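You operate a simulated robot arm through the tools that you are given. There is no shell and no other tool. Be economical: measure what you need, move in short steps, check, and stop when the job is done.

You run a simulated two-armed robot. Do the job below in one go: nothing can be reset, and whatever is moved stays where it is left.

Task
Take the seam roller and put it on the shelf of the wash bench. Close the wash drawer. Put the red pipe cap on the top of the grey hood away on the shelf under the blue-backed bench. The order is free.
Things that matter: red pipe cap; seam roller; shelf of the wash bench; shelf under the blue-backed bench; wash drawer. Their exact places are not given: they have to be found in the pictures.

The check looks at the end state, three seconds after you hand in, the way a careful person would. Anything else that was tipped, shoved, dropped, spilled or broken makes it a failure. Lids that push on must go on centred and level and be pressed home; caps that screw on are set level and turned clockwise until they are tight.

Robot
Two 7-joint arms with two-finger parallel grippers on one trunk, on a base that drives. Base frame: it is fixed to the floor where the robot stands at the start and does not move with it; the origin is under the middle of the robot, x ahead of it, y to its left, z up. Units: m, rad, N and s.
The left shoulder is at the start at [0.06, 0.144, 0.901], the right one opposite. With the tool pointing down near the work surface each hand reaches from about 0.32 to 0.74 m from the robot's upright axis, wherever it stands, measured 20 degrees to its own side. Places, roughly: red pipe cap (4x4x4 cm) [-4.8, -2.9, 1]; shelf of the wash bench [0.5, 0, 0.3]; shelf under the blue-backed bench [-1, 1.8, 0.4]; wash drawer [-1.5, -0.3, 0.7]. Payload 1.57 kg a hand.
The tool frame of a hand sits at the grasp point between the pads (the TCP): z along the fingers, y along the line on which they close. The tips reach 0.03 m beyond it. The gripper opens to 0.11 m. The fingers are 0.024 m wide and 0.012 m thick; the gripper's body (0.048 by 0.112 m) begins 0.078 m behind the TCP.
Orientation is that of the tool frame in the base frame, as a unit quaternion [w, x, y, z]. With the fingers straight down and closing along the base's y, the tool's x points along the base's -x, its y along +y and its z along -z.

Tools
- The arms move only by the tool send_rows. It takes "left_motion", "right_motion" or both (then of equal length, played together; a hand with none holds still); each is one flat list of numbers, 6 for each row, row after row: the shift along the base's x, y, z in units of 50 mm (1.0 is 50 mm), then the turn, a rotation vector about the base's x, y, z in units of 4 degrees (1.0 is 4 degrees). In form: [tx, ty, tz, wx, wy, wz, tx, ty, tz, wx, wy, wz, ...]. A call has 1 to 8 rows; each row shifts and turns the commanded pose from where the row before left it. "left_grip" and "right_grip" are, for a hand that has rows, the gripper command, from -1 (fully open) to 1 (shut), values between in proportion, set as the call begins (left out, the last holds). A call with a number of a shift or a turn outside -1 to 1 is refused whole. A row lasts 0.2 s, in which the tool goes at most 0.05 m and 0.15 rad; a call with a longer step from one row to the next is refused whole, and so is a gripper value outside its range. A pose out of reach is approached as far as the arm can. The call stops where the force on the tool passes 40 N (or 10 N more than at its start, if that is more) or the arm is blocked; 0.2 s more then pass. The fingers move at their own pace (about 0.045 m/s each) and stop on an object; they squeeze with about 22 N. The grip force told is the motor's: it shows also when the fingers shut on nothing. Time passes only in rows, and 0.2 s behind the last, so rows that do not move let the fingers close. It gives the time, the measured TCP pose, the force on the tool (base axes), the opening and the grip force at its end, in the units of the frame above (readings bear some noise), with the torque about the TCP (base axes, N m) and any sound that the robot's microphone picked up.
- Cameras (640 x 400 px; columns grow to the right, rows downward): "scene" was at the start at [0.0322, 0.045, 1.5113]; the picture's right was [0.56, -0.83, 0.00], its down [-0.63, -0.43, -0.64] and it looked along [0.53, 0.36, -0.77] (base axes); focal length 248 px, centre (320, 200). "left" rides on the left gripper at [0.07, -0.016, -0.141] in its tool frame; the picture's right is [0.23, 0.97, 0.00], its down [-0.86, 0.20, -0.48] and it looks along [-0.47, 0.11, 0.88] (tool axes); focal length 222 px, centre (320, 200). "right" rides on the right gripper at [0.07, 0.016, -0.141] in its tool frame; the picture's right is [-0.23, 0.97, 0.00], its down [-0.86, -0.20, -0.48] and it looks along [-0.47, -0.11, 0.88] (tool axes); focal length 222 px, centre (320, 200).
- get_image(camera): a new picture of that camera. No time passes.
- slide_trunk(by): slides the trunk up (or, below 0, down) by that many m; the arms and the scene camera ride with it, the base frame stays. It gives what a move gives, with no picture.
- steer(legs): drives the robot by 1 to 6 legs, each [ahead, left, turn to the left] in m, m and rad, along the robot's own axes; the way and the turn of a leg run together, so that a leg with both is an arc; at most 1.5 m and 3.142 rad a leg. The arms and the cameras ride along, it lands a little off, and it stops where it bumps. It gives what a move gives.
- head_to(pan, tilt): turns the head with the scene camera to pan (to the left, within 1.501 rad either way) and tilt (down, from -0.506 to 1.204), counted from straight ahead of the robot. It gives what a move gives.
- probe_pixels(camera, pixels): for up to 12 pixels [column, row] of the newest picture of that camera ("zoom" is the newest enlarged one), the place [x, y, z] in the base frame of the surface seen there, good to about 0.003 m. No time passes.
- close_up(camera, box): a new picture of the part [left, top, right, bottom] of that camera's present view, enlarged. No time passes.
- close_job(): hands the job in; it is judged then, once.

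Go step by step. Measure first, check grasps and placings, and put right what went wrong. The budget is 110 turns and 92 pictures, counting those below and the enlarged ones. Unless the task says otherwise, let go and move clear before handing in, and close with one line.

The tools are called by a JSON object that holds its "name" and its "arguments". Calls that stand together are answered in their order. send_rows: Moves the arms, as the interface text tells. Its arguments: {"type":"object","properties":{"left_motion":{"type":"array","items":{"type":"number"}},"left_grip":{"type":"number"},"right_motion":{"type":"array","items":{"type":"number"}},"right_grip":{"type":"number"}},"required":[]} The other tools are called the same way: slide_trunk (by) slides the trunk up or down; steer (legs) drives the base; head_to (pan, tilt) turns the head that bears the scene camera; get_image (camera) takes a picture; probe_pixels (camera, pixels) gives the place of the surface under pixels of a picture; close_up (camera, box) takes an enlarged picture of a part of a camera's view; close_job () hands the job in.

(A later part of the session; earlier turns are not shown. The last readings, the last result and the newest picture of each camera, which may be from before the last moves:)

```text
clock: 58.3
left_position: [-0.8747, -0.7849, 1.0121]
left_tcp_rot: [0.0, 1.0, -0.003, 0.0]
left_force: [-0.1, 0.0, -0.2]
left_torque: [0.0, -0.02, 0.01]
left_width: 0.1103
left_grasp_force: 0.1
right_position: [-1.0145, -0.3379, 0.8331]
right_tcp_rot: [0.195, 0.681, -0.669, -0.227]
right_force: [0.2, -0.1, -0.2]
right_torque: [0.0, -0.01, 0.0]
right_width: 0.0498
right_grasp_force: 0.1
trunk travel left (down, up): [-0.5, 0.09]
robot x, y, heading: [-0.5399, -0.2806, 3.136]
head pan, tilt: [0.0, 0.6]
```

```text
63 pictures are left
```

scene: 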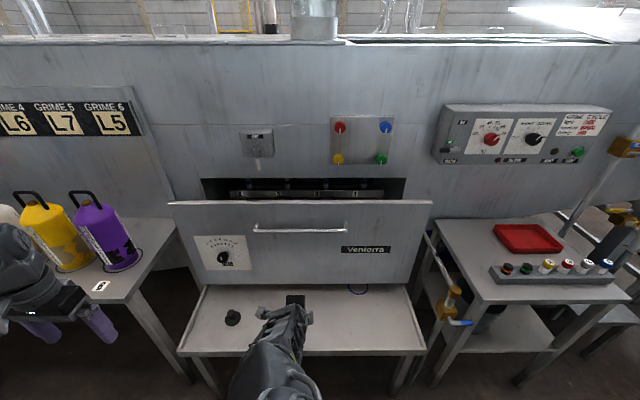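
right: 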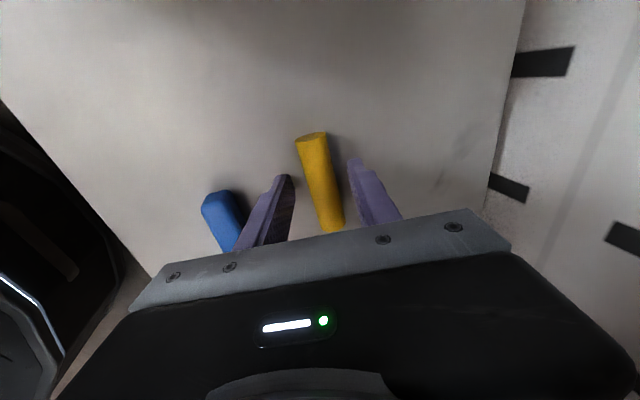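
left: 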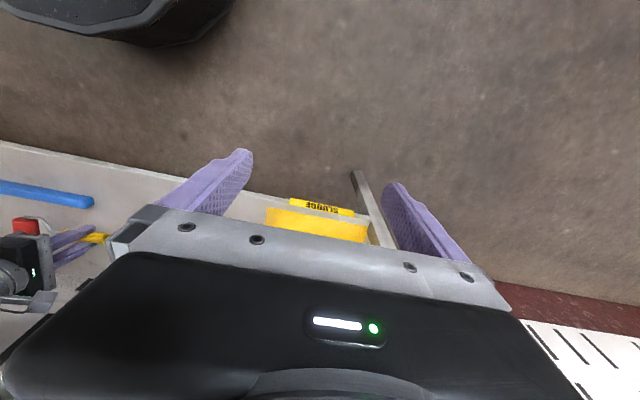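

The right hand is in line with the panel's middle. Closing its fingers and pitching it to horizontal; checking the purple bottle's place relative to the left hand.

{"name": "probe_pixels", "arguments": {"camera": "scene", "pixels": [[125, 245], [95, 200], [232, 317], [180, 350], [424, 352], [450, 300]]}}

{"name": "send_rows", "arguments": {"right_motion": [0, 0, 0, 0, 1, 0, 0, 0, 0, 0, 1, 0, 0, 0, 0, 0, 1, 0, 0, 0, 0, 0, 1, 0, 0, 0, 0, 0, 1, 0, 0, 0, 0, 0, 1, 0, 0, 0, 0, 0, 1, 0], "right_grip": 1}}

{"name": "send_rows", "arguments": {"right_motion": [0, 0, 0, 0, 1, 0, 0, 0, 0, 0, 1, 0, 0, 0, 0, 0, 1, 0, 0, 0, 0, 0, 1, 0, 0, 0, 0, 0, 1, 0]}}

{"name": "get_image", "arguments": {"camera": "scene"}}

```text
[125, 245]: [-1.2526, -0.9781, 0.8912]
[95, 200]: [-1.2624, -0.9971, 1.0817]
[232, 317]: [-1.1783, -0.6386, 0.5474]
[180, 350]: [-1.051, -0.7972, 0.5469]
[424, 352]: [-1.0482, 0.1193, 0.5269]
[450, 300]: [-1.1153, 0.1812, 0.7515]
```

```text
clock: 59.9
left_position: [-0.8743, -0.785, 1.0115]
left_tcp_rot: [0.0, 1.0, -0.003, -0.001]
left_force: [0.1, -0.4, 0.1]
left_torque: [-0.01, -0.02, -0.01]
left_width: 0.1098
left_grasp_force: 0.1
right_position: [-1.0218, -0.3201, 0.828]
right_tcp_rot: [-0.34, -0.592, 0.622, 0.383]
right_force: [-0.3, -0.1, 0.8]
right_torque: [-0.02, 0.01, -0.02]
right_width: 0.0002
right_grasp_force: 20.9
trunk travel left (down, up): [-0.5, 0.09]
robot x, y, heading: [-0.5426, -0.2843, 3.139]
head pan, tilt: [0.0, 0.6]
```

```text
clock: 61.1
left_position: [-0.876, -0.7846, 1.0113]
left_tcp_rot: [-0.001, 1.0, -0.007, 0.0]
left_force: [0.4, 0.7, 0.2]
left_torque: [-0.01, 0.08, 0.02]
left_width: 0.1101
left_grasp_force: 0.1
right_position: [-1.022, -0.3293, 0.8499]
right_tcp_rot: [-0.453, -0.506, 0.556, 0.479]
right_force: [-1.1, -3.3, -0.8]
right_torque: [0.07, -0.01, -0.35]
right_width: 0.0002
right_grasp_force: 21.3
trunk travel left (down, up): [-0.5, 0.09]
robot x, y, heading: [-0.5401, -0.2825, 3.138]
head pan, tilt: [0.0, 0.6]
```

```text
62 pictures are left
```

scene: 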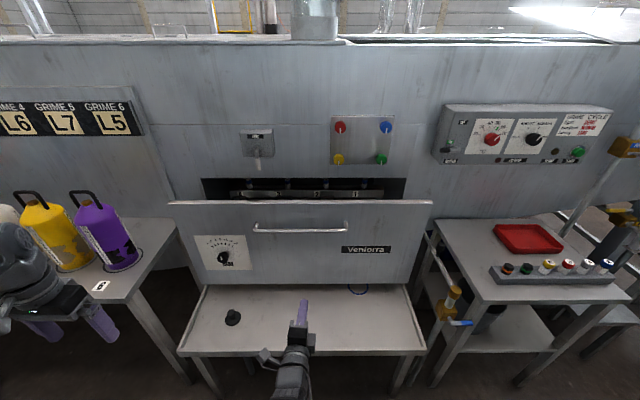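

The fist now points at the panel. Small side force suggests the arm is cramped; extending forward 0.15 m.

{"name": "send_rows", "arguments": {"right_motion": [-0.7, 0, 0, 0, 0, 0, -0.7, 0, -0.1, 0, 0, 0, -0.7, 0, -0.2, 0, 0, 0, -0.7, 0, -0.2, 0, 0, 0]}}

{"name": "get_image", "arguments": {"camera": "scene"}}

```text
clock: 61.8
left_position: [-0.8713, -0.7871, 1.0128]
left_tcp_rot: [0.0, 1.0, 0.0, 0.001]
left_force: [0.6, 0.7, 0.1]
left_torque: [0.02, 0.01, -0.02]
left_width: 0.11
left_grasp_force: 0.0
right_position: [-1.0385, -0.4334, 0.8589]
right_tcp_rot: [0.515, 0.566, -0.46, -0.45]
right_force: [0.5, -0.1, -0.4]
right_torque: [0.02, 0.0, 0.01]
right_width: 0.0003
right_grasp_force: 21.6
trunk travel left (down, up): [-0.5, 0.09]
robot x, y, heading: [-0.5376, -0.2874, 3.137]
head pan, tilt: [0.0, 0.6]
stopped in row 3 (right hand): the arm was blocked; the commanded pose is now the measured one
```

```text
61 pictures are left
```

scene: 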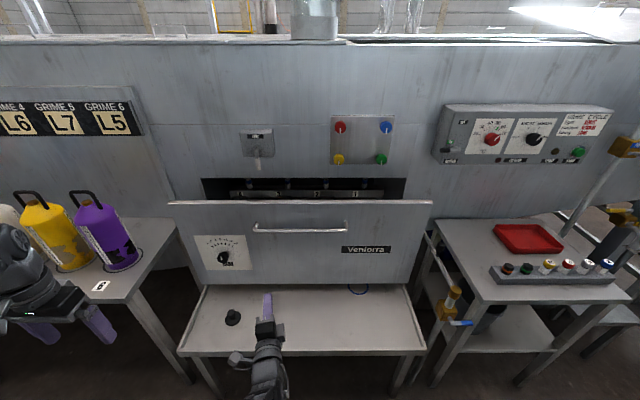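

The right arm is cramped at a joint limit in this pose. I'll return it and use the left arm, which is in a clean posture, for pushing.

{"name": "send_rows", "arguments": {"right_motion": [0.3, 0.4, 0, 0, -1, 0, 0, 0.4, 0, 0, -1, 0, 0, 0.4, 0, 0, -1, 0, 0, 0.4, 0, 0, -1, 0, 0, 0.4, 0, 0, -1, 0, 0, 0.4, 0, 0, -1, 0, 0, 0.4, 0, 0, -1, 0, 0, 0, 0, 0, -1, 0], "left_motion": [0, 0, -0.4, 0, 1, 0, 0, 0, -0.4, 0, 1, 0, 0, 0, -0.4, 0, 1, 0, 0, 0, -0.4, 0, 1, 0, 0, 0, -0.4, 0, 1, 0, 0, 0, -0.4, 0, 1, 0, 0, 0, -0.4, 0, 1, 0, 0, 0, -0.4, 0, 1, 0], "left_grip": 1}}

{"name": "send_rows", "arguments": {"right_motion": [0, 0, 0, 0, -1, 0, 0, 0, 0, 0, -1, 0, 0, 0, 0, 0, -1, 0, 0, 0, 0, 0, -1, 0, 0, 0, 0, 0, -1, 0, 0, 0, 0, 0, -1, 0, 0, 0, 0, 0, -1, 0, 0, 0, 0, 0, -1, 0], "left_motion": [0, 0.4, 0, 0, 1, 0, 0, 0.4, 0, 0, 1, 0, 0, 0.4, 0, 0, 1, 0, 0, 0.4, 0, 0, 1, 0, 0, 0, 0, 0, 1, 0, 0, 0, 0, 0, 1, 0, 0, 0, 0, 0, 1, 0, 0, 0, 0, 0, 1, 0]}}

{"name": "get_image", "arguments": {"camera": "scene"}}

```text
clock: 63.6
left_position: [-0.8718, -0.7883, 0.8511]
left_tcp_rot: [0.0, 0.962, 0.001, -0.274]
left_force: [-0.8, 0.9, 0.0]
left_torque: [0.0, -0.01, 0.03]
left_width: 0.0
left_grasp_force: 21.0
right_position: [-1.023, -0.2933, 0.8581]
right_tcp_rot: [0.369, 0.668, -0.584, -0.278]
right_force: [-0.6, 0.0, -0.4]
right_torque: [-0.02, -0.02, -0.04]
right_width: 0.0
right_grasp_force: 21.5
trunk travel left (down, up): [-0.5, 0.09]
robot x, y, heading: [-0.5407, -0.2809, 3.14]
head pan, tilt: [0.0, 0.6]
```

```text
clock: 65.4
left_position: [-0.8778, -0.7119, 0.8483]
left_tcp_rot: [-0.008, 0.855, 0.005, -0.519]
left_force: [-0.8, -0.3, -0.2]
left_torque: [-0.01, 0.0, 0.0]
left_width: 0.0
left_grasp_force: 21.6
left hand out of reach, approached as far as the arm can: row 4, 7, 8
right_position: [-1.0227, -0.2944, 0.8576]
right_tcp_rot: [0.194, 0.718, -0.663, -0.083]
right_force: [-0.1, 0.2, 0.4]
right_torque: [0.03, 0.01, -0.03]
right_width: 0.0
right_grasp_force: 20.8
trunk travel left (down, up): [-0.5, 0.09]
robot x, y, heading: [-0.5396, -0.2807, 3.13]
head pan, tilt: [0.0, 0.6]
```

```text
60 pictures are left
```

scene: 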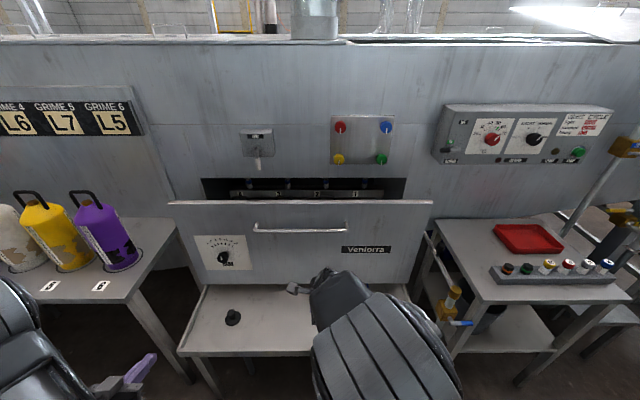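

The left hand needs to be further out to finish pitching. Extending it forward and inward while pitching.

{"name": "send_rows", "arguments": {"left_motion": [-0.7, 0, 0, 0, 0, 0, -0.7, 0.3, 0, 0, 0.5, 0, -0.7, 0.3, 0, 0, 1, 0, -0.6, 0.3, 0, 0, 1, 0, 0, 0.3, 0, 0, 1, 0, 0, 0.3, 0, 0, 1, 0, 0, 0.3, 0, 0, 1, 0, 0, 0, 0, 0, 1, 0]}}

{"name": "get_image", "arguments": {"camera": "scene"}}

```text
clock: 67.2
left_position: [-1.0964, -0.6802, 0.9434]
left_tcp_rot: [-0.004, 0.712, 0.001, -0.702]
left_force: [-0.4, 0.1, 0.1]
left_torque: [0.0, 0.0, -0.01]
left_width: 0.0
left_grasp_force: 21.5
left hand out of reach, approached as far as the arm can: row 4, 5, 6, 7, 8
right_position: [-1.0235, -0.2937, 0.858]
right_tcp_rot: [0.193, 0.718, -0.663, -0.083]
right_force: [0.0, -0.2, 0.2]
right_torque: [-0.01, -0.01, 0.03]
right_width: 0.0
right_grasp_force: 21.1
trunk travel left (down, up): [-0.5, 0.09]
robot x, y, heading: [-0.5423, -0.2803, 3.138]
head pan, tilt: [0.0, 0.6]
```

```text
59 pictures are left
```

scene: 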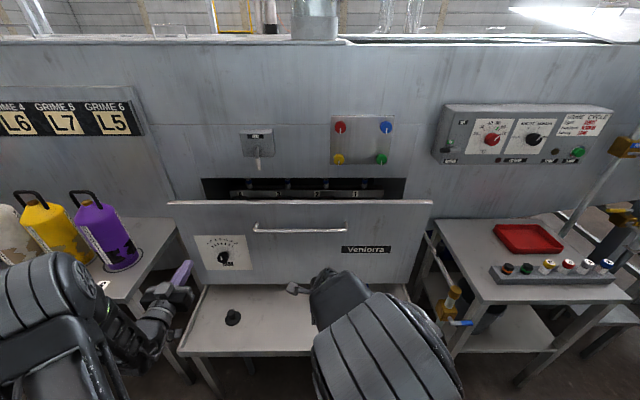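

Left hand is horizontal now at z≈0.94. Shifting the base 0.2 m away from the bottles, then extending toward the panel at z≈0.85.

{"name": "steer", "arguments": {"legs": [[0, -0.2, 0]]}}

{"name": "send_rows", "arguments": {"left_motion": [-0.6, 0, -0.2, 0, 0, 0, -0.6, 0, -0.3, 0, 0, 0, -0.6, 0, -0.3, 0, 0, 0]}}

{"name": "get_image", "arguments": {"camera": "scene"}}

```text
clock: 68.8
left_position: [-1.0952, -0.4798, 0.9437]
left_tcp_rot: [-0.003, 0.712, 0.0, -0.703]
left_force: [-0.1, 0.2, -0.4]
left_torque: [-0.01, -0.03, 0.04]
left_width: 0.0
left_grasp_force: 21.1
right_position: [-1.0219, -0.0929, 0.8578]
right_tcp_rot: [0.195, 0.719, -0.662, -0.082]
right_force: [0.7, -0.4, 0.5]
right_torque: [0.0, 0.04, 0.01]
right_width: 0.0001
right_grasp_force: 21.5
trunk travel left (down, up): [-0.5, 0.09]
robot x, y, heading: [-0.5375, -0.0806, 3.135]
head pan, tilt: [0.0, 0.6]
```

```text
clock: 69.6
left_position: [-1.1848, -0.4809, 0.9027]
left_tcp_rot: [-0.002, 0.712, 0.002, -0.702]
left_force: [-0.1, -0.6, 0.2]
left_torque: [0.0, -0.02, -0.02]
left_width: 0.0002
left_grasp_force: 21.1
right_position: [-1.0224, -0.0939, 0.8592]
right_tcp_rot: [0.193, 0.718, -0.663, -0.084]
right_force: [0.3, -0.5, -0.4]
right_torque: [-0.01, 0.01, 0.02]
right_width: 0.0003
right_grasp_force: 21.2
trunk travel left (down, up): [-0.5, 0.09]
robot x, y, heading: [-0.5391, -0.0826, 3.135]
head pan, tilt: [0.0, 0.6]
```

```text
58 pictures are left
```

scene: 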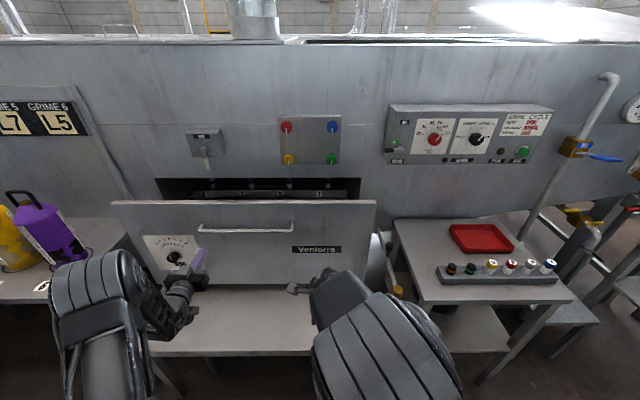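

Moving to y≈−0.36, z≈0.80 (between dial and nameplate, under the handle), then approach the panel.

{"name": "send_rows", "arguments": {"left_motion": [0, 0.6, -0.5, 0, 0, 0, 0, 0.6, -0.5, 0, 0, 0, 0, 0.6, -0.5, 0, 0, 0, 0, 0.4, -0.5, 0, 0, 0]}}

{"name": "get_image", "arguments": {"camera": "scene"}}

```text
clock: 70.6
left_position: [-1.2146, -0.3922, 0.8172]
left_tcp_rot: [-0.009, 0.714, -0.001, -0.701]
left_force: [0.9, -0.8, -0.1]
left_torque: [0.04, -0.01, -0.03]
left_width: 0.0001
left_grasp_force: 21.1
left hand out of reach, approached as far as the arm can: row 2, 3, 4
right_position: [-1.0229, -0.0944, 0.8596]
right_tcp_rot: [0.193, 0.718, -0.663, -0.083]
right_force: [1.0, 0.3, 0.3]
right_torque: [0.01, 0.02, 0.0]
right_width: 0.0
right_grasp_force: 21.4
trunk travel left (down, up): [-0.5, 0.09]
robot x, y, heading: [-0.537, -0.078, 3.137]
head pan, tilt: [0.0, 0.6]
```

```text
57 pictures are left
```

scene: 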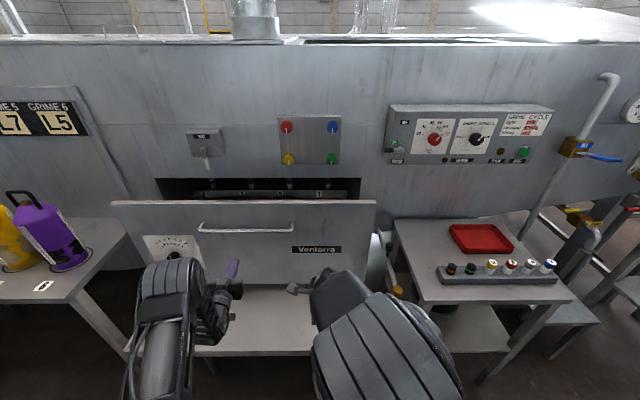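

Driving 6 cm closer, then pushing with the arm.

{"name": "steer", "arguments": {"legs": [[0.06, 0, 0]]}}

{"name": "send_rows", "arguments": {"left_motion": [-0.4, 0, 0, 0, 0, 0, -0.4, 0, 0, 0, 0, 0, -0.4, 0, 0, 0, 0, 0, -0.4, 0, 0, 0, 0, 0]}}

{"name": "get_image", "arguments": {"camera": "scene"}}

```text
clock: 71.5
left_position: [-1.2753, -0.3925, 0.8151]
left_tcp_rot: [-0.01, 0.714, -0.001, -0.7]
left_force: [0.3, 0.4, 0.7]
left_torque: [0.0, 0.0, -0.01]
left_width: 0.0004
left_grasp_force: 21.4
right_position: [-1.0838, -0.0929, 0.8578]
right_tcp_rot: [0.194, 0.718, -0.663, -0.083]
right_force: [-0.5, 0.3, -0.4]
right_torque: [0.01, -0.04, -0.01]
right_width: 0.0
right_grasp_force: 21.6
trunk travel left (down, up): [-0.5, 0.09]
robot x, y, heading: [-0.6008, -0.0791, 3.136]
head pan, tilt: [0.0, 0.6]
```

```text
clock: 72.5
left_position: [-1.3557, -0.3922, 0.8175]
left_tcp_rot: [-0.01, 0.713, -0.003, -0.701]
left_force: [-0.3, -0.3, 0.5]
left_torque: [0.03, 0.03, -0.01]
left_width: 0.0
left_grasp_force: 21.5
right_position: [-1.0827, -0.0939, 0.8574]
right_tcp_rot: [0.194, 0.718, -0.663, -0.084]
right_force: [0.6, -1.0, 0.1]
right_torque: [0.0, -0.03, -0.01]
right_width: 0.0
right_grasp_force: 21.3
trunk travel left (down, up): [-0.5, 0.09]
robot x, y, heading: [-0.6039, -0.0824, 3.137]
head pan, tilt: [0.0, 0.6]
```

```text
56 pictures are left
```

scene: 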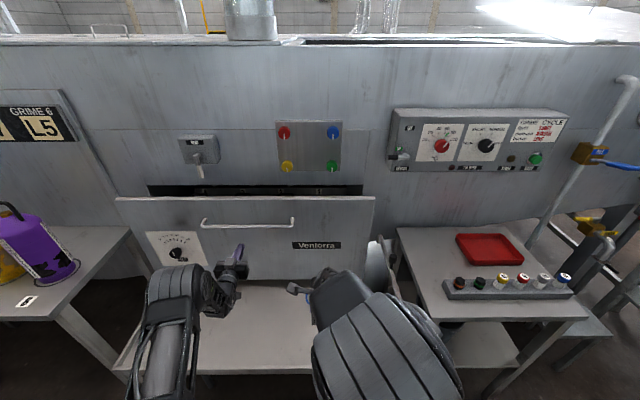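

The drawer slides easily (gap shrinking). Continuing to push until it stops.

{"name": "send_rows", "arguments": {"left_motion": [-0.4, 0, 0, 0, 0, 0, -0.4, 0, 0, 0, 0, 0, -0.4, 0, 0, 0, 0, 0, -0.4, 0, 0, 0, 0, 0, -0.4, 0, 0, 0, 0, 0, -0.4, 0, 0, 0, 0, 0]}}

{"name": "send_rows", "arguments": {"left_motion": [-0.3, 0, 0, 0, 0, 0, -0.3, 0, 0, 0, 0, 0, -0.3, 0, 0, 0, 0, 0, -0.3, 0, 0, 0, 0, 0]}}

{"name": "get_image", "arguments": {"camera": "scene"}}

```text
clock: 73.9
left_position: [-1.4762, -0.3922, 0.8164]
left_tcp_rot: [-0.01, 0.713, -0.002, -0.701]
left_force: [-0.1, 0.3, -0.6]
left_torque: [0.01, 0.01, -0.03]
left_width: 0.0
left_grasp_force: 21.1
right_position: [-1.0827, -0.0933, 0.8578]
right_tcp_rot: [0.193, 0.718, -0.663, -0.083]
right_force: [0.1, -0.5, 0.3]
right_torque: [-0.05, 0.01, 0.02]
right_width: 0.0
right_grasp_force: 20.8
trunk travel left (down, up): [-0.5, 0.09]
robot x, y, heading: [-0.598, -0.0803, 3.137]
head pan, tilt: [0.0, 0.6]
```

```text
clock: 74.4
left_position: [-1.489, -0.392, 0.8169]
left_tcp_rot: [-0.012, 0.711, -0.004, -0.703]
left_force: [11.8, 1.1, 4.6]
left_torque: [-0.04, 0.25, 0.04]
left_width: 0.0
left_grasp_force: 21.6
left hand out of reach, approached as far as the arm can: row 2
right_position: [-1.0803, -0.0937, 0.8584]
right_tcp_rot: [0.195, 0.718, -0.663, -0.084]
right_force: [0.0, 0.1, -0.9]
right_torque: [0.0, -0.03, 0.01]
right_width: 0.0
right_grasp_force: 21.4
trunk travel left (down, up): [-0.5, 0.09]
robot x, y, heading: [-0.6037, -0.0805, 3.137]
head pan, tilt: [0.0, 0.6]
stopped in row 2 (left hand): the force on the tool passed its limit (the readings are from after the stop); the commanded pose is now the measured one
```

```text
55 pictures are left
```

scene: 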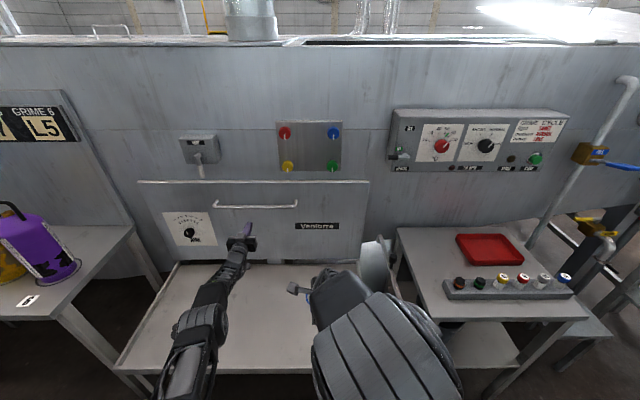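

It hit a stop with force; checking that the panel sits flush.

{"name": "probe_pixels", "arguments": {"camera": "scene", "pixels": [[160, 190], [350, 190], [320, 245], [350, 220], [250, 165], [380, 200], [340, 183], [200, 182]]}}

{"name": "close_up", "arguments": {"camera": "scene", "box": [120, 150, 400, 300]}}

```text
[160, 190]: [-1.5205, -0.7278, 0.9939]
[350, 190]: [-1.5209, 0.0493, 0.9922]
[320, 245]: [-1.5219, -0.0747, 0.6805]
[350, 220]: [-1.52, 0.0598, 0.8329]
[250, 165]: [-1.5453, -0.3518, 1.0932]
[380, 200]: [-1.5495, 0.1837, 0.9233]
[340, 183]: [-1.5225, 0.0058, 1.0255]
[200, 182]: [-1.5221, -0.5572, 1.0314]
```

```text
2.29 times, centred on (260, 225) of scene
```

zoom: 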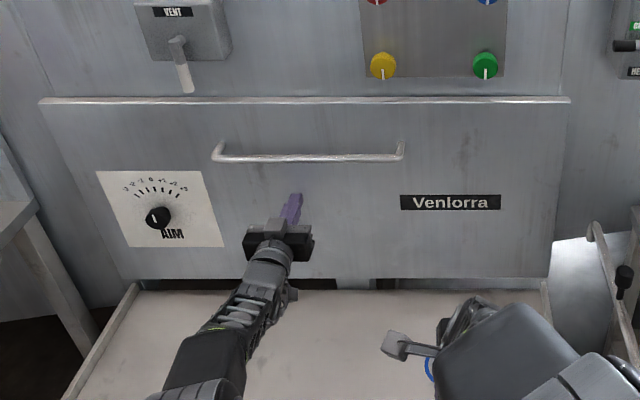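

Panel face at x≈−1.521 against the wall −1.547, consistent with the panel's thickness. One more push to confirm it's home.

{"name": "send_rows", "arguments": {"left_motion": [-0.2, 0, 0, 0, 0, 0, -0.2, 0, 0, 0, 0, 0, -0.2, 0, 0, 0, 0, 0]}}

{"name": "send_rows", "arguments": {"left_motion": [0.8, 0, 0, 0, 0, 0, 0.8, 0, 0, 0, 0, 0, 0.8, 0, 0, 0, 0, 0, 0.8, 0, 0, 0, 0, 0]}}

{"name": "close_up", "arguments": {"camera": "scene", "box": [120, 150, 400, 300]}}

{"name": "probe_pixels", "arguments": {"camera": "zoom", "pixels": [[100, 130], [500, 130], [300, 99], [300, 94], [300, 102]]}}

```text
clock: 74.8
left_position: [-1.4882, -0.3926, 0.8173]
left_tcp_rot: [-0.011, 0.713, -0.002, -0.701]
left_force: [30.2, 3.1, 7.9]
left_torque: [0.05, 0.56, 0.05]
left_width: 0.0
left_grasp_force: 21.5
left hand out of reach, approached as far as the arm can: row 1, 2
right_position: [-1.0791, -0.0939, 0.8587]
right_tcp_rot: [0.196, 0.719, -0.661, -0.084]
right_force: [-0.9, 0.2, -0.2]
right_torque: [0.01, -0.02, -0.01]
right_width: 0.0
right_grasp_force: 20.9
trunk travel left (down, up): [-0.5, 0.09]
robot x, y, heading: [-0.5963, -0.0827, 3.145]
head pan, tilt: [0.0, 0.6]
stopped in row 2 (left hand): the force on the tool passed its limit (the readings are from after the stop); the commanded pose is now the measured one
```

```text
clock: 75.8
left_position: [-1.3327, -0.3917, 0.8142]
left_tcp_rot: [-0.01, 0.715, -0.002, -0.699]
left_force: [0.4, 0.0, -0.1]
left_torque: [0.0, 0.0, -0.03]
left_width: 0.0
left_grasp_force: 20.8
right_position: [-1.0819, -0.0945, 0.8584]
right_tcp_rot: [0.194, 0.719, -0.662, -0.083]
right_force: [0.6, 0.2, -0.3]
right_torque: [-0.02, -0.01, -0.04]
right_width: 0.0
right_grasp_force: 21.3
trunk travel left (down, up): [-0.5, 0.09]
robot x, y, heading: [-0.5964, -0.0831, 3.133]
head pan, tilt: [0.0, 0.6]
```

```text
2.29 times, centred on (260, 225) of scene
```

zoom: 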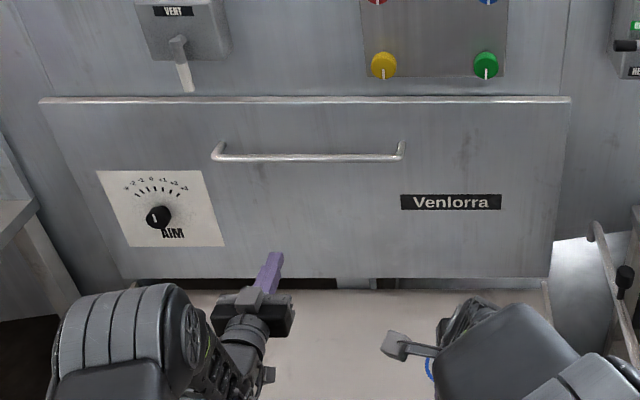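

```text
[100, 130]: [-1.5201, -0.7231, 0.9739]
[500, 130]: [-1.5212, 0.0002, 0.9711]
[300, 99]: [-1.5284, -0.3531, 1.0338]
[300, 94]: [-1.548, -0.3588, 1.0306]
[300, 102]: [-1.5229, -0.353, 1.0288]
```

Drawer is fully closed. Backing away and bringing both arms back to compact tool-down poses.

{"name": "steer", "arguments": {"legs": [[-0.25, 0, 0]]}}

{"name": "send_rows", "arguments": {"left_motion": [0.1, 0, 0.2, 0, -1, 0, 0.1, 0, 0.2, 0, -1, 0, 0.1, 0, 0.2, 0, -1, 0, 0.1, 0, 0.2, 0, -1, 0, 0.1, 0, 0.2, 0, -1, 0, 0.1, 0, 0.2, 0, -1, 0, 0.1, 0, 0.2, 0, -1, 0, 0.1, 0, 0.2, 0, -1, 0], "right_motion": [0, 0, 0.3, 0, -1, 0, 0, 0, 0.3, 0, -1, 0, 0, 0, 0.3, 0, -1, 0, 0, 0, 0.3, 0, -1, 0, 0, 0, 0.3, 0, -1, 0, 0, 0, 0.3, 0, -1, 0, 0, 0, 0.3, 0, 0, 1, 0, 0, 0.3, 0, 0, 1]}}

{"name": "send_rows", "arguments": {"left_motion": [0.3, 0, 0, 0, -1, 0, 0.3, 0, 0, 0, -1, 0, 0.3, 0, 0, 0, -1, 0, 0.3, 0, 0, 0, -1, 0, 0.3, 0, 0, 0, -1, 0, 0.3, 0, 0, 0, -1, 0, 0.3, 0, 0, 0, -1, 0, 0.3, 0, 0, 0, -1, 0], "right_motion": [0, 0, 0, 0, 0, 1, 0, 0, 0, 0, 0, 1, 0, 0, 0, 0, 0, 1, 0, 0, 0, 0, 0, 1, 0, 0, 0, 0, 0, 1, 0, 0, 0, 0, 0, 1, 0, 0, 0, 0, 0, 1, 0, 0, 0, 0, 0, 1]}}

{"name": "send_rows", "arguments": {"left_motion": [0.3, 0, 0, 0, -1, 0, 0.3, 0, 0, 0, -1, 0, 0.3, 0, 0, 0, -1, 0, 0.3, 0, 0, 0, -1, 0, 0.3, 0, 0, 0, -1, 0, 0.3, 0, 0, 0, -1, 0, 0.3, 0, 0, 0, -0.6, 0, 0.3, 0, 0, 0, 0, 0], "right_motion": [0, 0, 0, 0, 0, 1, 0, 0, 0, 0, 0, 1, 0, 0, 0, 0, 0, 1, 0, 0, 0, 0, 0, 1, 0, 0, 0, 0, 0, 1, 0, 0, 0, 0, 0, 1, 0, 0, 0, 0, 0, 1, 0, 0, 0, 0, 0, 1]}}

{"name": "get_image", "arguments": {"camera": "scene"}}

```text
clock: 77.6
left_position: [-1.0837, -0.3936, 0.8157]
left_tcp_rot: [-0.01, 0.715, -0.002, -0.699]
left_force: [-0.5, 0.2, 0.7]
left_torque: [0.0, -0.03, 0.0]
left_width: 0.0002
left_grasp_force: 21.6
right_position: [-0.8342, -0.0952, 0.8588]
right_tcp_rot: [0.194, 0.72, -0.661, -0.083]
right_force: [-0.3, 0.8, 0.6]
right_torque: [0.06, 0.0, 0.0]
right_width: 0.0
right_grasp_force: 21.2
trunk travel left (down, up): [-0.5, 0.09]
robot x, y, heading: [-0.3475, -0.0825, 3.141]
head pan, tilt: [0.0, 0.6]
```

```text
clock: 79.4
left_position: [-1.0425, -0.3935, 0.895]
left_tcp_rot: [-0.01, 0.88, 0.001, -0.475]
left_force: [-0.4, -0.2, 0.6]
left_torque: [0.03, -0.04, -0.01]
left_width: 0.0
left_grasp_force: 22.1
right_position: [-0.8325, -0.0952, 0.9769]
right_tcp_rot: [0.047, 0.767, -0.636, 0.072]
right_force: [0.8, -0.1, -0.1]
right_torque: [0.01, 0.03, -0.02]
right_width: 0.0
right_grasp_force: 21.6
trunk travel left (down, up): [-0.5, 0.09]
robot x, y, heading: [-0.3518, -0.0818, 3.14]
head pan, tilt: [0.0, 0.6]
```

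```text
clock: 81.2
left_position: [-0.9226, -0.3942, 0.8955]
left_tcp_rot: [-0.009, 0.977, 0.003, -0.213]
left_force: [-0.6, -0.4, 0.3]
left_torque: [-0.01, -0.01, -0.03]
left_width: 0.0002
left_grasp_force: 21.8
right_position: [-0.8338, -0.0965, 0.9789]
right_tcp_rot: [0.025, 0.912, -0.4, 0.083]
right_force: [-0.6, -0.2, 0.0]
right_torque: [0.02, 0.03, 0.02]
right_width: 0.0001
right_grasp_force: 21.4
trunk travel left (down, up): [-0.5, 0.09]
robot x, y, heading: [-0.3499, -0.0818, 3.138]
head pan, tilt: [0.0, 0.6]
```

```text
clock: 83.0
left_position: [-0.8031, -0.3934, 0.8941]
left_tcp_rot: [-0.01, 1.0, 0.006, 0.015]
left_force: [0.3, -0.2, 0.1]
left_torque: [0.02, 0.03, 0.01]
left_width: 0.0
left_grasp_force: 20.9
right_position: [-0.8343, -0.0962, 0.9781]
right_tcp_rot: [0.001, 0.988, -0.132, 0.086]
right_force: [0.4, 0.1, 0.0]
right_torque: [0.0, 0.0, -0.02]
right_width: 0.0
right_grasp_force: 21.3
trunk travel left (down, up): [-0.5, 0.09]
robot x, y, heading: [-0.3521, -0.0828, 3.141]
head pan, tilt: [0.0, 0.6]
```

```text
52 pictures are left
```

scene: 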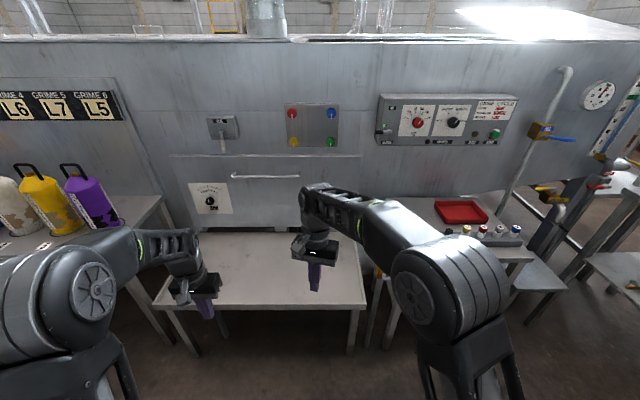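

Arms are compact again. Looking right (+y side) and left (−y aisle) to find the route to the grey hood near (−4.8,−2.9).

{"name": "head_to", "arguments": {"pan": -1.2, "tilt": 0.2}}

{"name": "get_image", "arguments": {"camera": "scene"}}

{"name": "probe_pixels", "arguments": {"camera": "scene", "pixels": [[160, 250], [300, 280], [440, 280], [200, 200], [350, 330], [150, 330], [60, 300], [280, 200]]}}

{"name": "head_to", "arguments": {"pan": 1.2, "tilt": 0.2}}

{"name": "get_image", "arguments": {"camera": "scene"}}

{"name": "probe_pixels", "arguments": {"camera": "scene", "pixels": [[240, 180], [260, 280], [350, 220], [320, 120], [150, 200], [300, 160], [360, 150], [220, 150], [400, 160], [330, 150], [280, 130], [200, 180]]}}

```text
clock: 84.4
left_position: [-0.803, -0.3939, 0.8945]
left_tcp_rot: [-0.008, 1.0, 0.007, 0.015]
left_force: [0.1, 1.2, -0.2]
left_torque: [-0.04, -0.02, -0.01]
left_width: 0.0
left_grasp_force: 21.0
right_position: [-0.833, -0.0959, 0.9778]
right_tcp_rot: [0.003, 0.987, -0.134, 0.086]
right_force: [-0.1, -0.2, 0.0]
right_torque: [0.03, 0.0, -0.01]
right_width: 0.0002
right_grasp_force: 21.0
trunk travel left (down, up): [-0.5, 0.09]
robot x, y, heading: [-0.3503, -0.0838, 3.135]
head pan, tilt: [-1.201, 0.201]
```

```text
51 pictures are left
```

scene: 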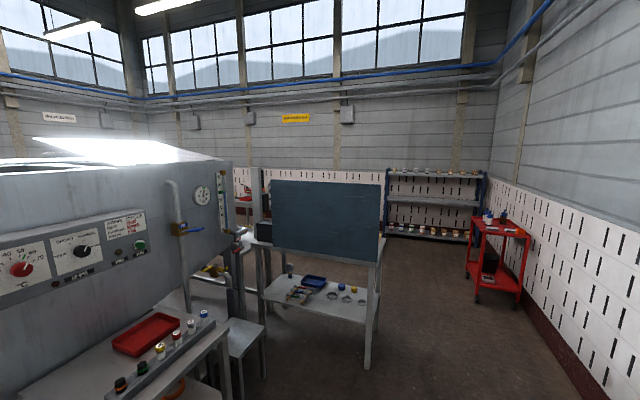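

```text
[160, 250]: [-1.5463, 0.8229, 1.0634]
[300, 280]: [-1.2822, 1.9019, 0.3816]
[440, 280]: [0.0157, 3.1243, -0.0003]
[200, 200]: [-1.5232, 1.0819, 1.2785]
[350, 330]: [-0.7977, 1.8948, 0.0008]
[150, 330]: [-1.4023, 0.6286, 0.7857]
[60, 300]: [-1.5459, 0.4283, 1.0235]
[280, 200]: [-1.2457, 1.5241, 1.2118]
```

```text
clock: 86.6
left_position: [-0.8037, -0.394, 0.8939]
left_tcp_rot: [-0.008, 1.0, 0.006, 0.015]
left_force: [0.0, 0.4, 0.4]
left_torque: [-0.01, 0.0, -0.01]
left_width: 0.0002
left_grasp_force: 21.3
right_position: [-0.8336, -0.0957, 0.9777]
right_tcp_rot: [0.002, 0.987, -0.133, 0.087]
right_force: [0.5, -0.3, 0.3]
right_torque: [-0.01, -0.04, 0.04]
right_width: 0.0
right_grasp_force: 21.6
trunk travel left (down, up): [-0.5, 0.09]
robot x, y, heading: [-0.3541, -0.0833, 3.141]
head pan, tilt: [1.201, 0.201]
```

```text
50 pictures are left
```

scene: 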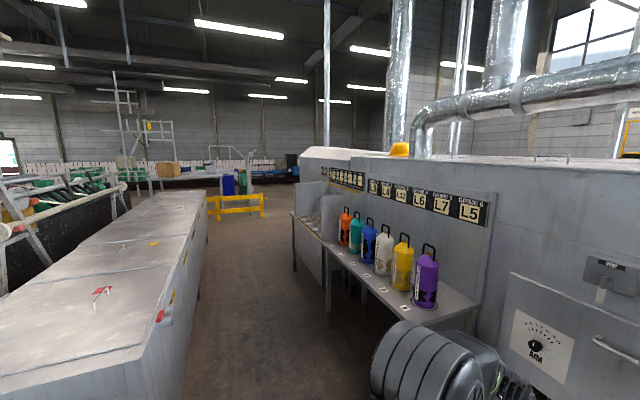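

```text
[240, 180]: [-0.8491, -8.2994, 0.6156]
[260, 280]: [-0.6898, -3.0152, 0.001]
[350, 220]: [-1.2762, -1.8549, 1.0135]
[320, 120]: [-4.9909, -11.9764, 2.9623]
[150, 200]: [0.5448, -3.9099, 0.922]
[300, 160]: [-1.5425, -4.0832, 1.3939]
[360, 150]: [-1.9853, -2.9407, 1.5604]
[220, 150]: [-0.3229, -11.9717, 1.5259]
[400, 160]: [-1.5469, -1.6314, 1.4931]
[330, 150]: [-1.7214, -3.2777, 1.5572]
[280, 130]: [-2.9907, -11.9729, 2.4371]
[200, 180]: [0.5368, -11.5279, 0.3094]
```

The machine runs from y≈−4.2 to y≈1.25; I'll try going round its +y end. Turning to face +y and advancing to look.

{"name": "steer", "arguments": {"legs": [[0, 0, -1.571], [1.2, -0.05, 0]]}}

{"name": "head_to", "arguments": {"pan": 0.7, "tilt": 0.35}}

{"name": "get_image", "arguments": {"camera": "scene"}}

```text
clock: 95.8
left_position: [-0.6285, 1.4733, 0.8932]
left_tcp_rot: [0.009, 0.714, -0.7, 0.024]
left_force: [1.1, -3.4, 2.4]
left_torque: [0.57, 0.09, -0.11]
left_width: 0.0
left_grasp_force: 21.7
right_position: [-0.3305, 1.5138, 0.978]
right_tcp_rot: [-0.062, -0.608, 0.789, -0.059]
right_force: [-0.9, 1.0, 0.8]
right_torque: [0.01, 0.03, -0.02]
right_width: 0.0
right_grasp_force: 21.0
trunk travel left (down, up): [-0.5, 0.09]
robot x, y, heading: [-0.3121, 1.033, 1.581]
head pan, tilt: [1.201, 0.201]
stopped in leg 2: the force on the tool passed its limit (the readings are from after the stop); the commanded pose is now the measured one
```

```text
clock: 96.7
left_position: [-0.6271, 1.4738, 0.8929]
left_tcp_rot: [0.009, 0.714, -0.7, 0.025]
left_force: [2.1, -6.9, -0.3]
left_torque: [0.75, 0.19, -0.19]
left_width: 0.0
left_grasp_force: 21.5
right_position: [-0.3312, 1.5134, 0.9768]
right_tcp_rot: [-0.062, -0.608, 0.789, -0.06]
right_force: [-0.3, 0.1, -0.5]
right_torque: [0.0, -0.01, 0.01]
right_width: 0.0
right_grasp_force: 21.1
trunk travel left (down, up): [-0.5, 0.09]
robot x, y, heading: [-0.3153, 1.0325, 1.58]
head pan, tilt: [0.7, 0.351]
```

```text
49 pictures are left
```

scene: 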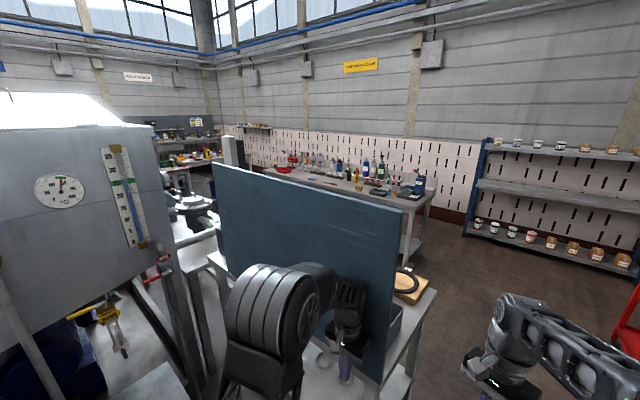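

The left hand touched the blue back panel. Backing off and shifting right, then checking.

{"name": "steer", "arguments": {"legs": [[-0.2, 0, 0], [0, -0.2, 0]]}}

{"name": "get_image", "arguments": {"camera": "scene"}}

{"name": "probe_pixels", "arguments": {"camera": "scene", "pixels": [[215, 175], [400, 220], [380, 350], [300, 250], [420, 320], [450, 220]]}}

```text
clock: 99.5
left_position: [-0.4264, 1.2754, 0.8941]
left_tcp_rot: [0.01, 0.713, -0.7, 0.024]
left_force: [-0.1, -0.4, 0.1]
left_torque: [-0.01, 0.03, 0.04]
left_width: 0.0
left_grasp_force: 21.3
right_position: [-0.1285, 1.3157, 0.9763]
right_tcp_rot: [-0.062, -0.608, 0.789, -0.06]
right_force: [0.6, 0.1, 0.9]
right_torque: [0.0, 0.04, 0.01]
right_width: 0.0
right_grasp_force: 21.2
trunk travel left (down, up): [-0.5, 0.09]
robot x, y, heading: [-0.1058, 0.8321, 1.581]
head pan, tilt: [0.7, 0.351]
```

```text
48 pictures are left
```

scene: 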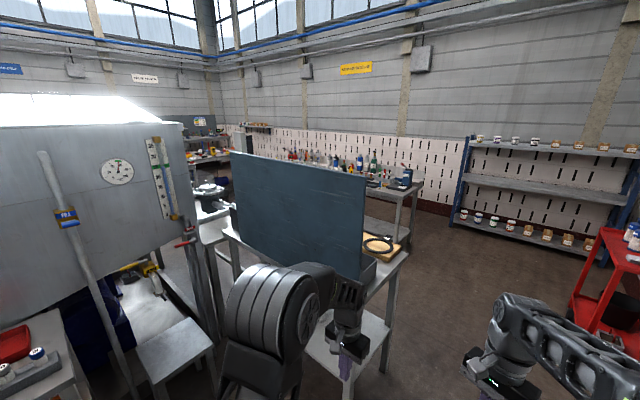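

```text
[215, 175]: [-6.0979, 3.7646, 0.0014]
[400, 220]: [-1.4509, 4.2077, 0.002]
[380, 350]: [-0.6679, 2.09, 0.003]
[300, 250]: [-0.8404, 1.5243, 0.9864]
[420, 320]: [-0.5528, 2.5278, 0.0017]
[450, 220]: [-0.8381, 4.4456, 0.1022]
```

The panel is still in place. Open floor beyond it along y≈3–3.5 toward −x. Driving past the bench and turning to face −x.

{"name": "steer", "arguments": {"legs": [[1.3, 0, 0], [0.9, 0, 0], [0, 0, 1.571]]}}

{"name": "head_to", "arguments": {"pan": 0.2, "tilt": 0.3}}

{"name": "get_image", "arguments": {"camera": "scene"}}

```text
clock: 114.2
left_position: [-0.5765, 2.7237, 0.893]
left_tcp_rot: [-0.011, 1.0, 0.009, 0.024]
left_force: [-0.1, 0.0, -0.3]
left_torque: [-0.01, -0.02, 0.01]
left_width: 0.0002
left_grasp_force: 20.9
right_position: [-0.6143, 3.022, 0.9775]
right_tcp_rot: [0.002, 0.988, -0.129, 0.086]
right_force: [0.2, 0.0, -0.8]
right_torque: [-0.02, 0.0, 0.02]
right_width: 0.0001
right_grasp_force: 21.9
trunk travel left (down, up): [-0.5, 0.09]
robot x, y, heading: [-0.1317, 3.0413, -3.133]
head pan, tilt: [0.7, 0.351]
```

```text
clock: 115.1
left_position: [-0.5757, 2.7245, 0.893]
left_tcp_rot: [-0.01, 1.0, 0.009, 0.024]
left_force: [-0.2, 0.1, 0.9]
left_torque: [0.01, -0.03, -0.03]
left_width: 0.0
left_grasp_force: 21.5
right_position: [-0.6146, 3.0219, 0.9769]
right_tcp_rot: [0.002, 0.988, -0.129, 0.086]
right_force: [0.5, -0.1, -0.5]
right_torque: [-0.04, -0.01, -0.02]
right_width: 0.0
right_grasp_force: 21.6
trunk travel left (down, up): [-0.5, 0.09]
robot x, y, heading: [-0.1317, 3.0383, -3.135]
head pan, tilt: [0.201, 0.3]
```

```text
47 pictures are left
```

scene: 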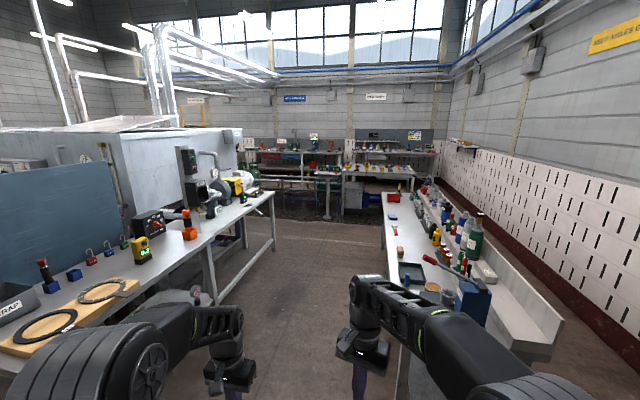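

An aisle runs between the two bench rows. Measuring their edges.

{"name": "probe_pixels", "arguments": {"camera": "scene", "pixels": [[200, 240], [270, 196], [385, 200], [395, 280], [320, 280], [310, 215], [150, 292], [230, 220], [100, 280], [400, 360], [20, 200], [328, 215]]}}

```text
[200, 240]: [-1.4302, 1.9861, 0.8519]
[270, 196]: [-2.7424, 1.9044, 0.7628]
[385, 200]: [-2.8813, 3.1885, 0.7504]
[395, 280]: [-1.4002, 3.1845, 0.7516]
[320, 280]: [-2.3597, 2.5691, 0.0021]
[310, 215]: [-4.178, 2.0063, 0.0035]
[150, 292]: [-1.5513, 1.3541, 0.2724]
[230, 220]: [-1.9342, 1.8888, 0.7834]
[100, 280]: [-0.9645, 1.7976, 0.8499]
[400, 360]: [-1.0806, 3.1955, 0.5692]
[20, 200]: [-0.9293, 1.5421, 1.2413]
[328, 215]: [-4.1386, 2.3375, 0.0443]
```

Aisle centre y≈2.59. Driving down it to x≈−3.1 and looking toward the hood.

{"name": "steer", "arguments": {"legs": [[0, 0.45, -0.008], [1.45, 0, 0], [1.4, 0, 0]]}}

{"name": "head_to", "arguments": {"pan": 1.1, "tilt": 0.3}}

{"name": "get_image", "arguments": {"camera": "scene"}}

```text
clock: 131.2
left_position: [-3.4162, 2.2869, 0.8925]
left_tcp_rot: [-0.011, 1.0, 0.006, 0.023]
left_force: [-0.2, 1.0, 0.7]
left_torque: [0.01, -0.01, -0.01]
left_width: 0.0003
left_grasp_force: 21.5
right_position: [-3.4521, 2.5851, 0.9775]
right_tcp_rot: [0.003, 0.988, -0.132, 0.085]
right_force: [0.1, 0.4, 0.4]
right_torque: [-0.03, 0.01, -0.02]
right_width: 0.0
right_grasp_force: 21.3
trunk travel left (down, up): [-0.5, 0.09]
robot x, y, heading: [-2.9706, 2.5988, -3.138]
head pan, tilt: [0.201, 0.3]
```

```text
clock: 132.3
left_position: [-3.4147, 2.2872, 0.8934]
left_tcp_rot: [-0.01, 1.0, 0.007, 0.023]
left_force: [-0.1, -0.5, 1.7]
left_torque: [0.0, 0.01, 0.02]
left_width: 0.0001
left_grasp_force: 21.5
right_position: [-3.4517, 2.5857, 0.9774]
right_tcp_rot: [0.003, 0.988, -0.132, 0.086]
right_force: [0.3, 0.3, -0.9]
right_torque: [-0.01, -0.01, 0.0]
right_width: 0.0001
right_grasp_force: 21.3
trunk travel left (down, up): [-0.5, 0.09]
robot x, y, heading: [-2.9695, 2.5984, -3.145]
head pan, tilt: [1.1, 0.3]
```

```text
46 pictures are left
```

scene: 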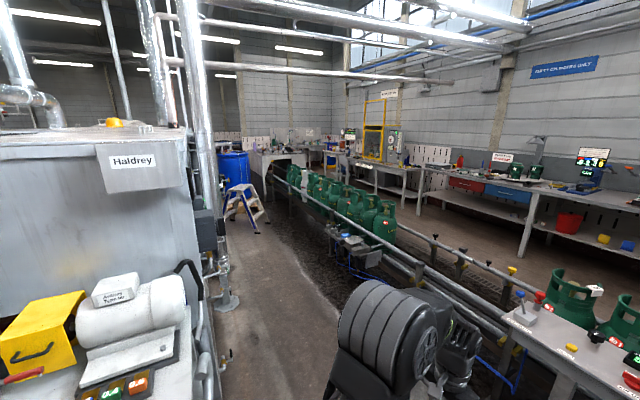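

The conveyor runs into a grey hood near (285,160). Zooming for the red cap and measuring the path.

{"name": "close_up", "arguments": {"camera": "scene", "box": [200, 130, 360, 230]}}

{"name": "probe_pixels", "arguments": {"camera": "scene", "pixels": [[285, 155], [263, 165], [245, 232], [235, 175], [225, 230], [262, 290], [310, 290], [280, 220], [330, 245], [200, 260], [170, 180], [300, 250]]}}

```text
4.00 times, centred on (280, 180) of scene
```

zoom: 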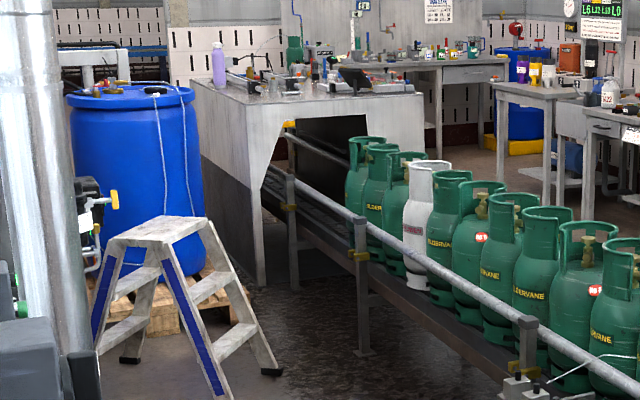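

```text
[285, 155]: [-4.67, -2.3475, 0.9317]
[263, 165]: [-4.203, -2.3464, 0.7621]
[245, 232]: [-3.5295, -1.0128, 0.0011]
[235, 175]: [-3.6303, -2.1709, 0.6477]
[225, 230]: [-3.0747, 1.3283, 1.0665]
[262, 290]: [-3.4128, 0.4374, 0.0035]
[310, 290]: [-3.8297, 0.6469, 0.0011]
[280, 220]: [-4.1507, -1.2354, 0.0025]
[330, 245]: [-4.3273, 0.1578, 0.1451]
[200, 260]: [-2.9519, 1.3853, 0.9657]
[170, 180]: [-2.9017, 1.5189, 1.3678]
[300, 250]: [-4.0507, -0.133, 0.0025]
```

The hood's front is at y≈−2.35, x from −4.2 leftwards, top z≈0.95. Looking for the cap on top and for access on the far side of the conveyor.

{"name": "close_up", "arguments": {"camera": "scene", "box": [250, 130, 330, 180]}}

{"name": "probe_pixels", "arguments": {"camera": "zoom", "pixels": [[450, 165], [260, 165], [90, 160], [400, 130], [130, 120], [310, 140], [600, 250]]}}

{"name": "head_to", "arguments": {"pan": 0.2, "tilt": 0.4}}

{"name": "get_image", "arguments": {"camera": "scene"}}

```text
8.00 times, centred on (290, 155) of scene
```

zoom: 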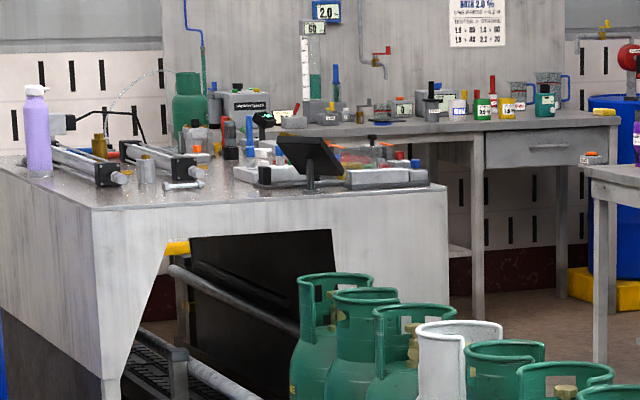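

```text
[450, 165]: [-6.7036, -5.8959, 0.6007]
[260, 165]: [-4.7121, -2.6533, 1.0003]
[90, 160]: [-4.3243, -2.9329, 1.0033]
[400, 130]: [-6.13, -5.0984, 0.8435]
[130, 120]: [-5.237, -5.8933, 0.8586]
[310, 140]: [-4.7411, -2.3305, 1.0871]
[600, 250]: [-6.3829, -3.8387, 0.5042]
```

```text
clock: 133.6
left_position: [-3.4155, 2.2865, 0.8933]
left_tcp_rot: [-0.011, 1.0, 0.007, 0.024]
left_force: [0.9, -0.3, 0.5]
left_torque: [0.0, -0.01, -0.01]
left_width: 0.0003
left_grasp_force: 21.0
right_position: [-3.4518, 2.5853, 0.9771]
right_tcp_rot: [0.002, 0.988, -0.132, 0.086]
right_force: [-0.3, -0.3, -0.1]
right_torque: [0.01, -0.03, 0.03]
right_width: 0.0
right_grasp_force: 21.1
trunk travel left (down, up): [-0.5, 0.09]
robot x, y, heading: [-2.9683, 2.6009, -3.141]
head pan, tilt: [0.201, 0.4]
```

```text
43 pictures are left
```

scene: 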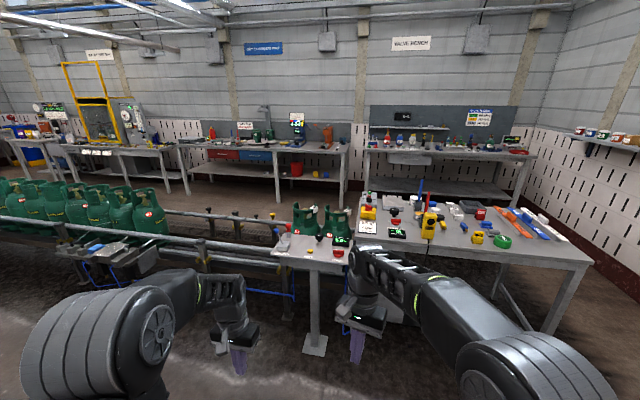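

A possible way around the table's right end at (590,265). Measuring it.

{"name": "probe_pixels", "arguments": {"camera": "scene", "pixels": [[592, 265], [550, 330], [608, 300], [545, 210], [480, 195], [360, 200], [300, 245], [600, 240], [345, 180], [250, 190], [500, 235], [630, 300]]}}

{"name": "head_to", "arguments": {"pan": -0.6, "tilt": 0.5}}

{"name": "get_image", "arguments": {"camera": "scene"}}

{"name": "probe_pixels", "arguments": {"camera": "scene", "pixels": [[320, 200], [400, 250], [450, 200], [500, 250], [560, 250], [350, 300], [600, 200], [300, 150]]}}

```text
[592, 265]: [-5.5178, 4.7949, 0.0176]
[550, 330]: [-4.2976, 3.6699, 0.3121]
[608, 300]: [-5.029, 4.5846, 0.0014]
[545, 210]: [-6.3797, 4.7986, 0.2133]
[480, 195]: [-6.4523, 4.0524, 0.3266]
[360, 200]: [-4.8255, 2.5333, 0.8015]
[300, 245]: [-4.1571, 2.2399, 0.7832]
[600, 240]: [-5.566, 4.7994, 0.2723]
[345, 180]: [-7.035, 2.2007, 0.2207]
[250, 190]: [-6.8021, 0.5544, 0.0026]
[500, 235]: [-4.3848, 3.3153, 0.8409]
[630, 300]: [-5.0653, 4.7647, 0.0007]
```

```text
clock: 134.7
left_position: [-3.4154, 2.2876, 0.893]
left_tcp_rot: [-0.011, 1.0, 0.007, 0.023]
left_force: [0.7, -0.1, 0.4]
left_torque: [0.0, 0.0, 0.02]
left_width: 0.0001
left_grasp_force: 21.7
right_position: [-3.452, 2.584, 0.9771]
right_tcp_rot: [0.002, 0.987, -0.132, 0.086]
right_force: [1.2, -0.4, 0.0]
right_torque: [0.0, -0.03, -0.01]
right_width: 0.0
right_grasp_force: 21.2
trunk travel left (down, up): [-0.5, 0.09]
robot x, y, heading: [-2.9682, 2.5996, -3.14]
head pan, tilt: [-0.6, 0.499]
```

```text
42 pictures are left
```

scene: 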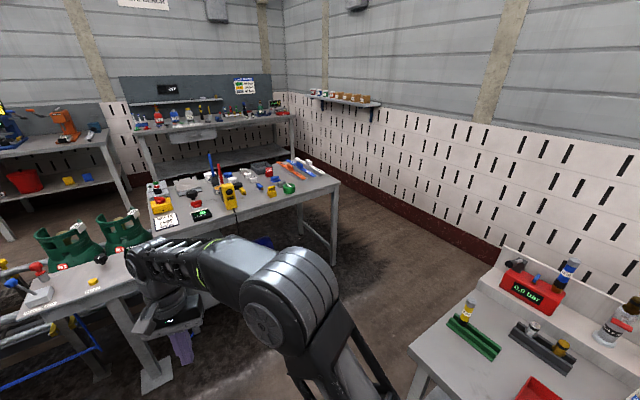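

```text
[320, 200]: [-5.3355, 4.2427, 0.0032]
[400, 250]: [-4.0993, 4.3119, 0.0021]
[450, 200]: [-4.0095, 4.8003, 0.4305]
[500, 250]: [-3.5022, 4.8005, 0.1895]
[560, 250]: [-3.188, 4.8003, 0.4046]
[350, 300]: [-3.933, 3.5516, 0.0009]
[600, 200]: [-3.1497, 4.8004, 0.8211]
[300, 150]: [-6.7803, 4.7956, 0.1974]
```

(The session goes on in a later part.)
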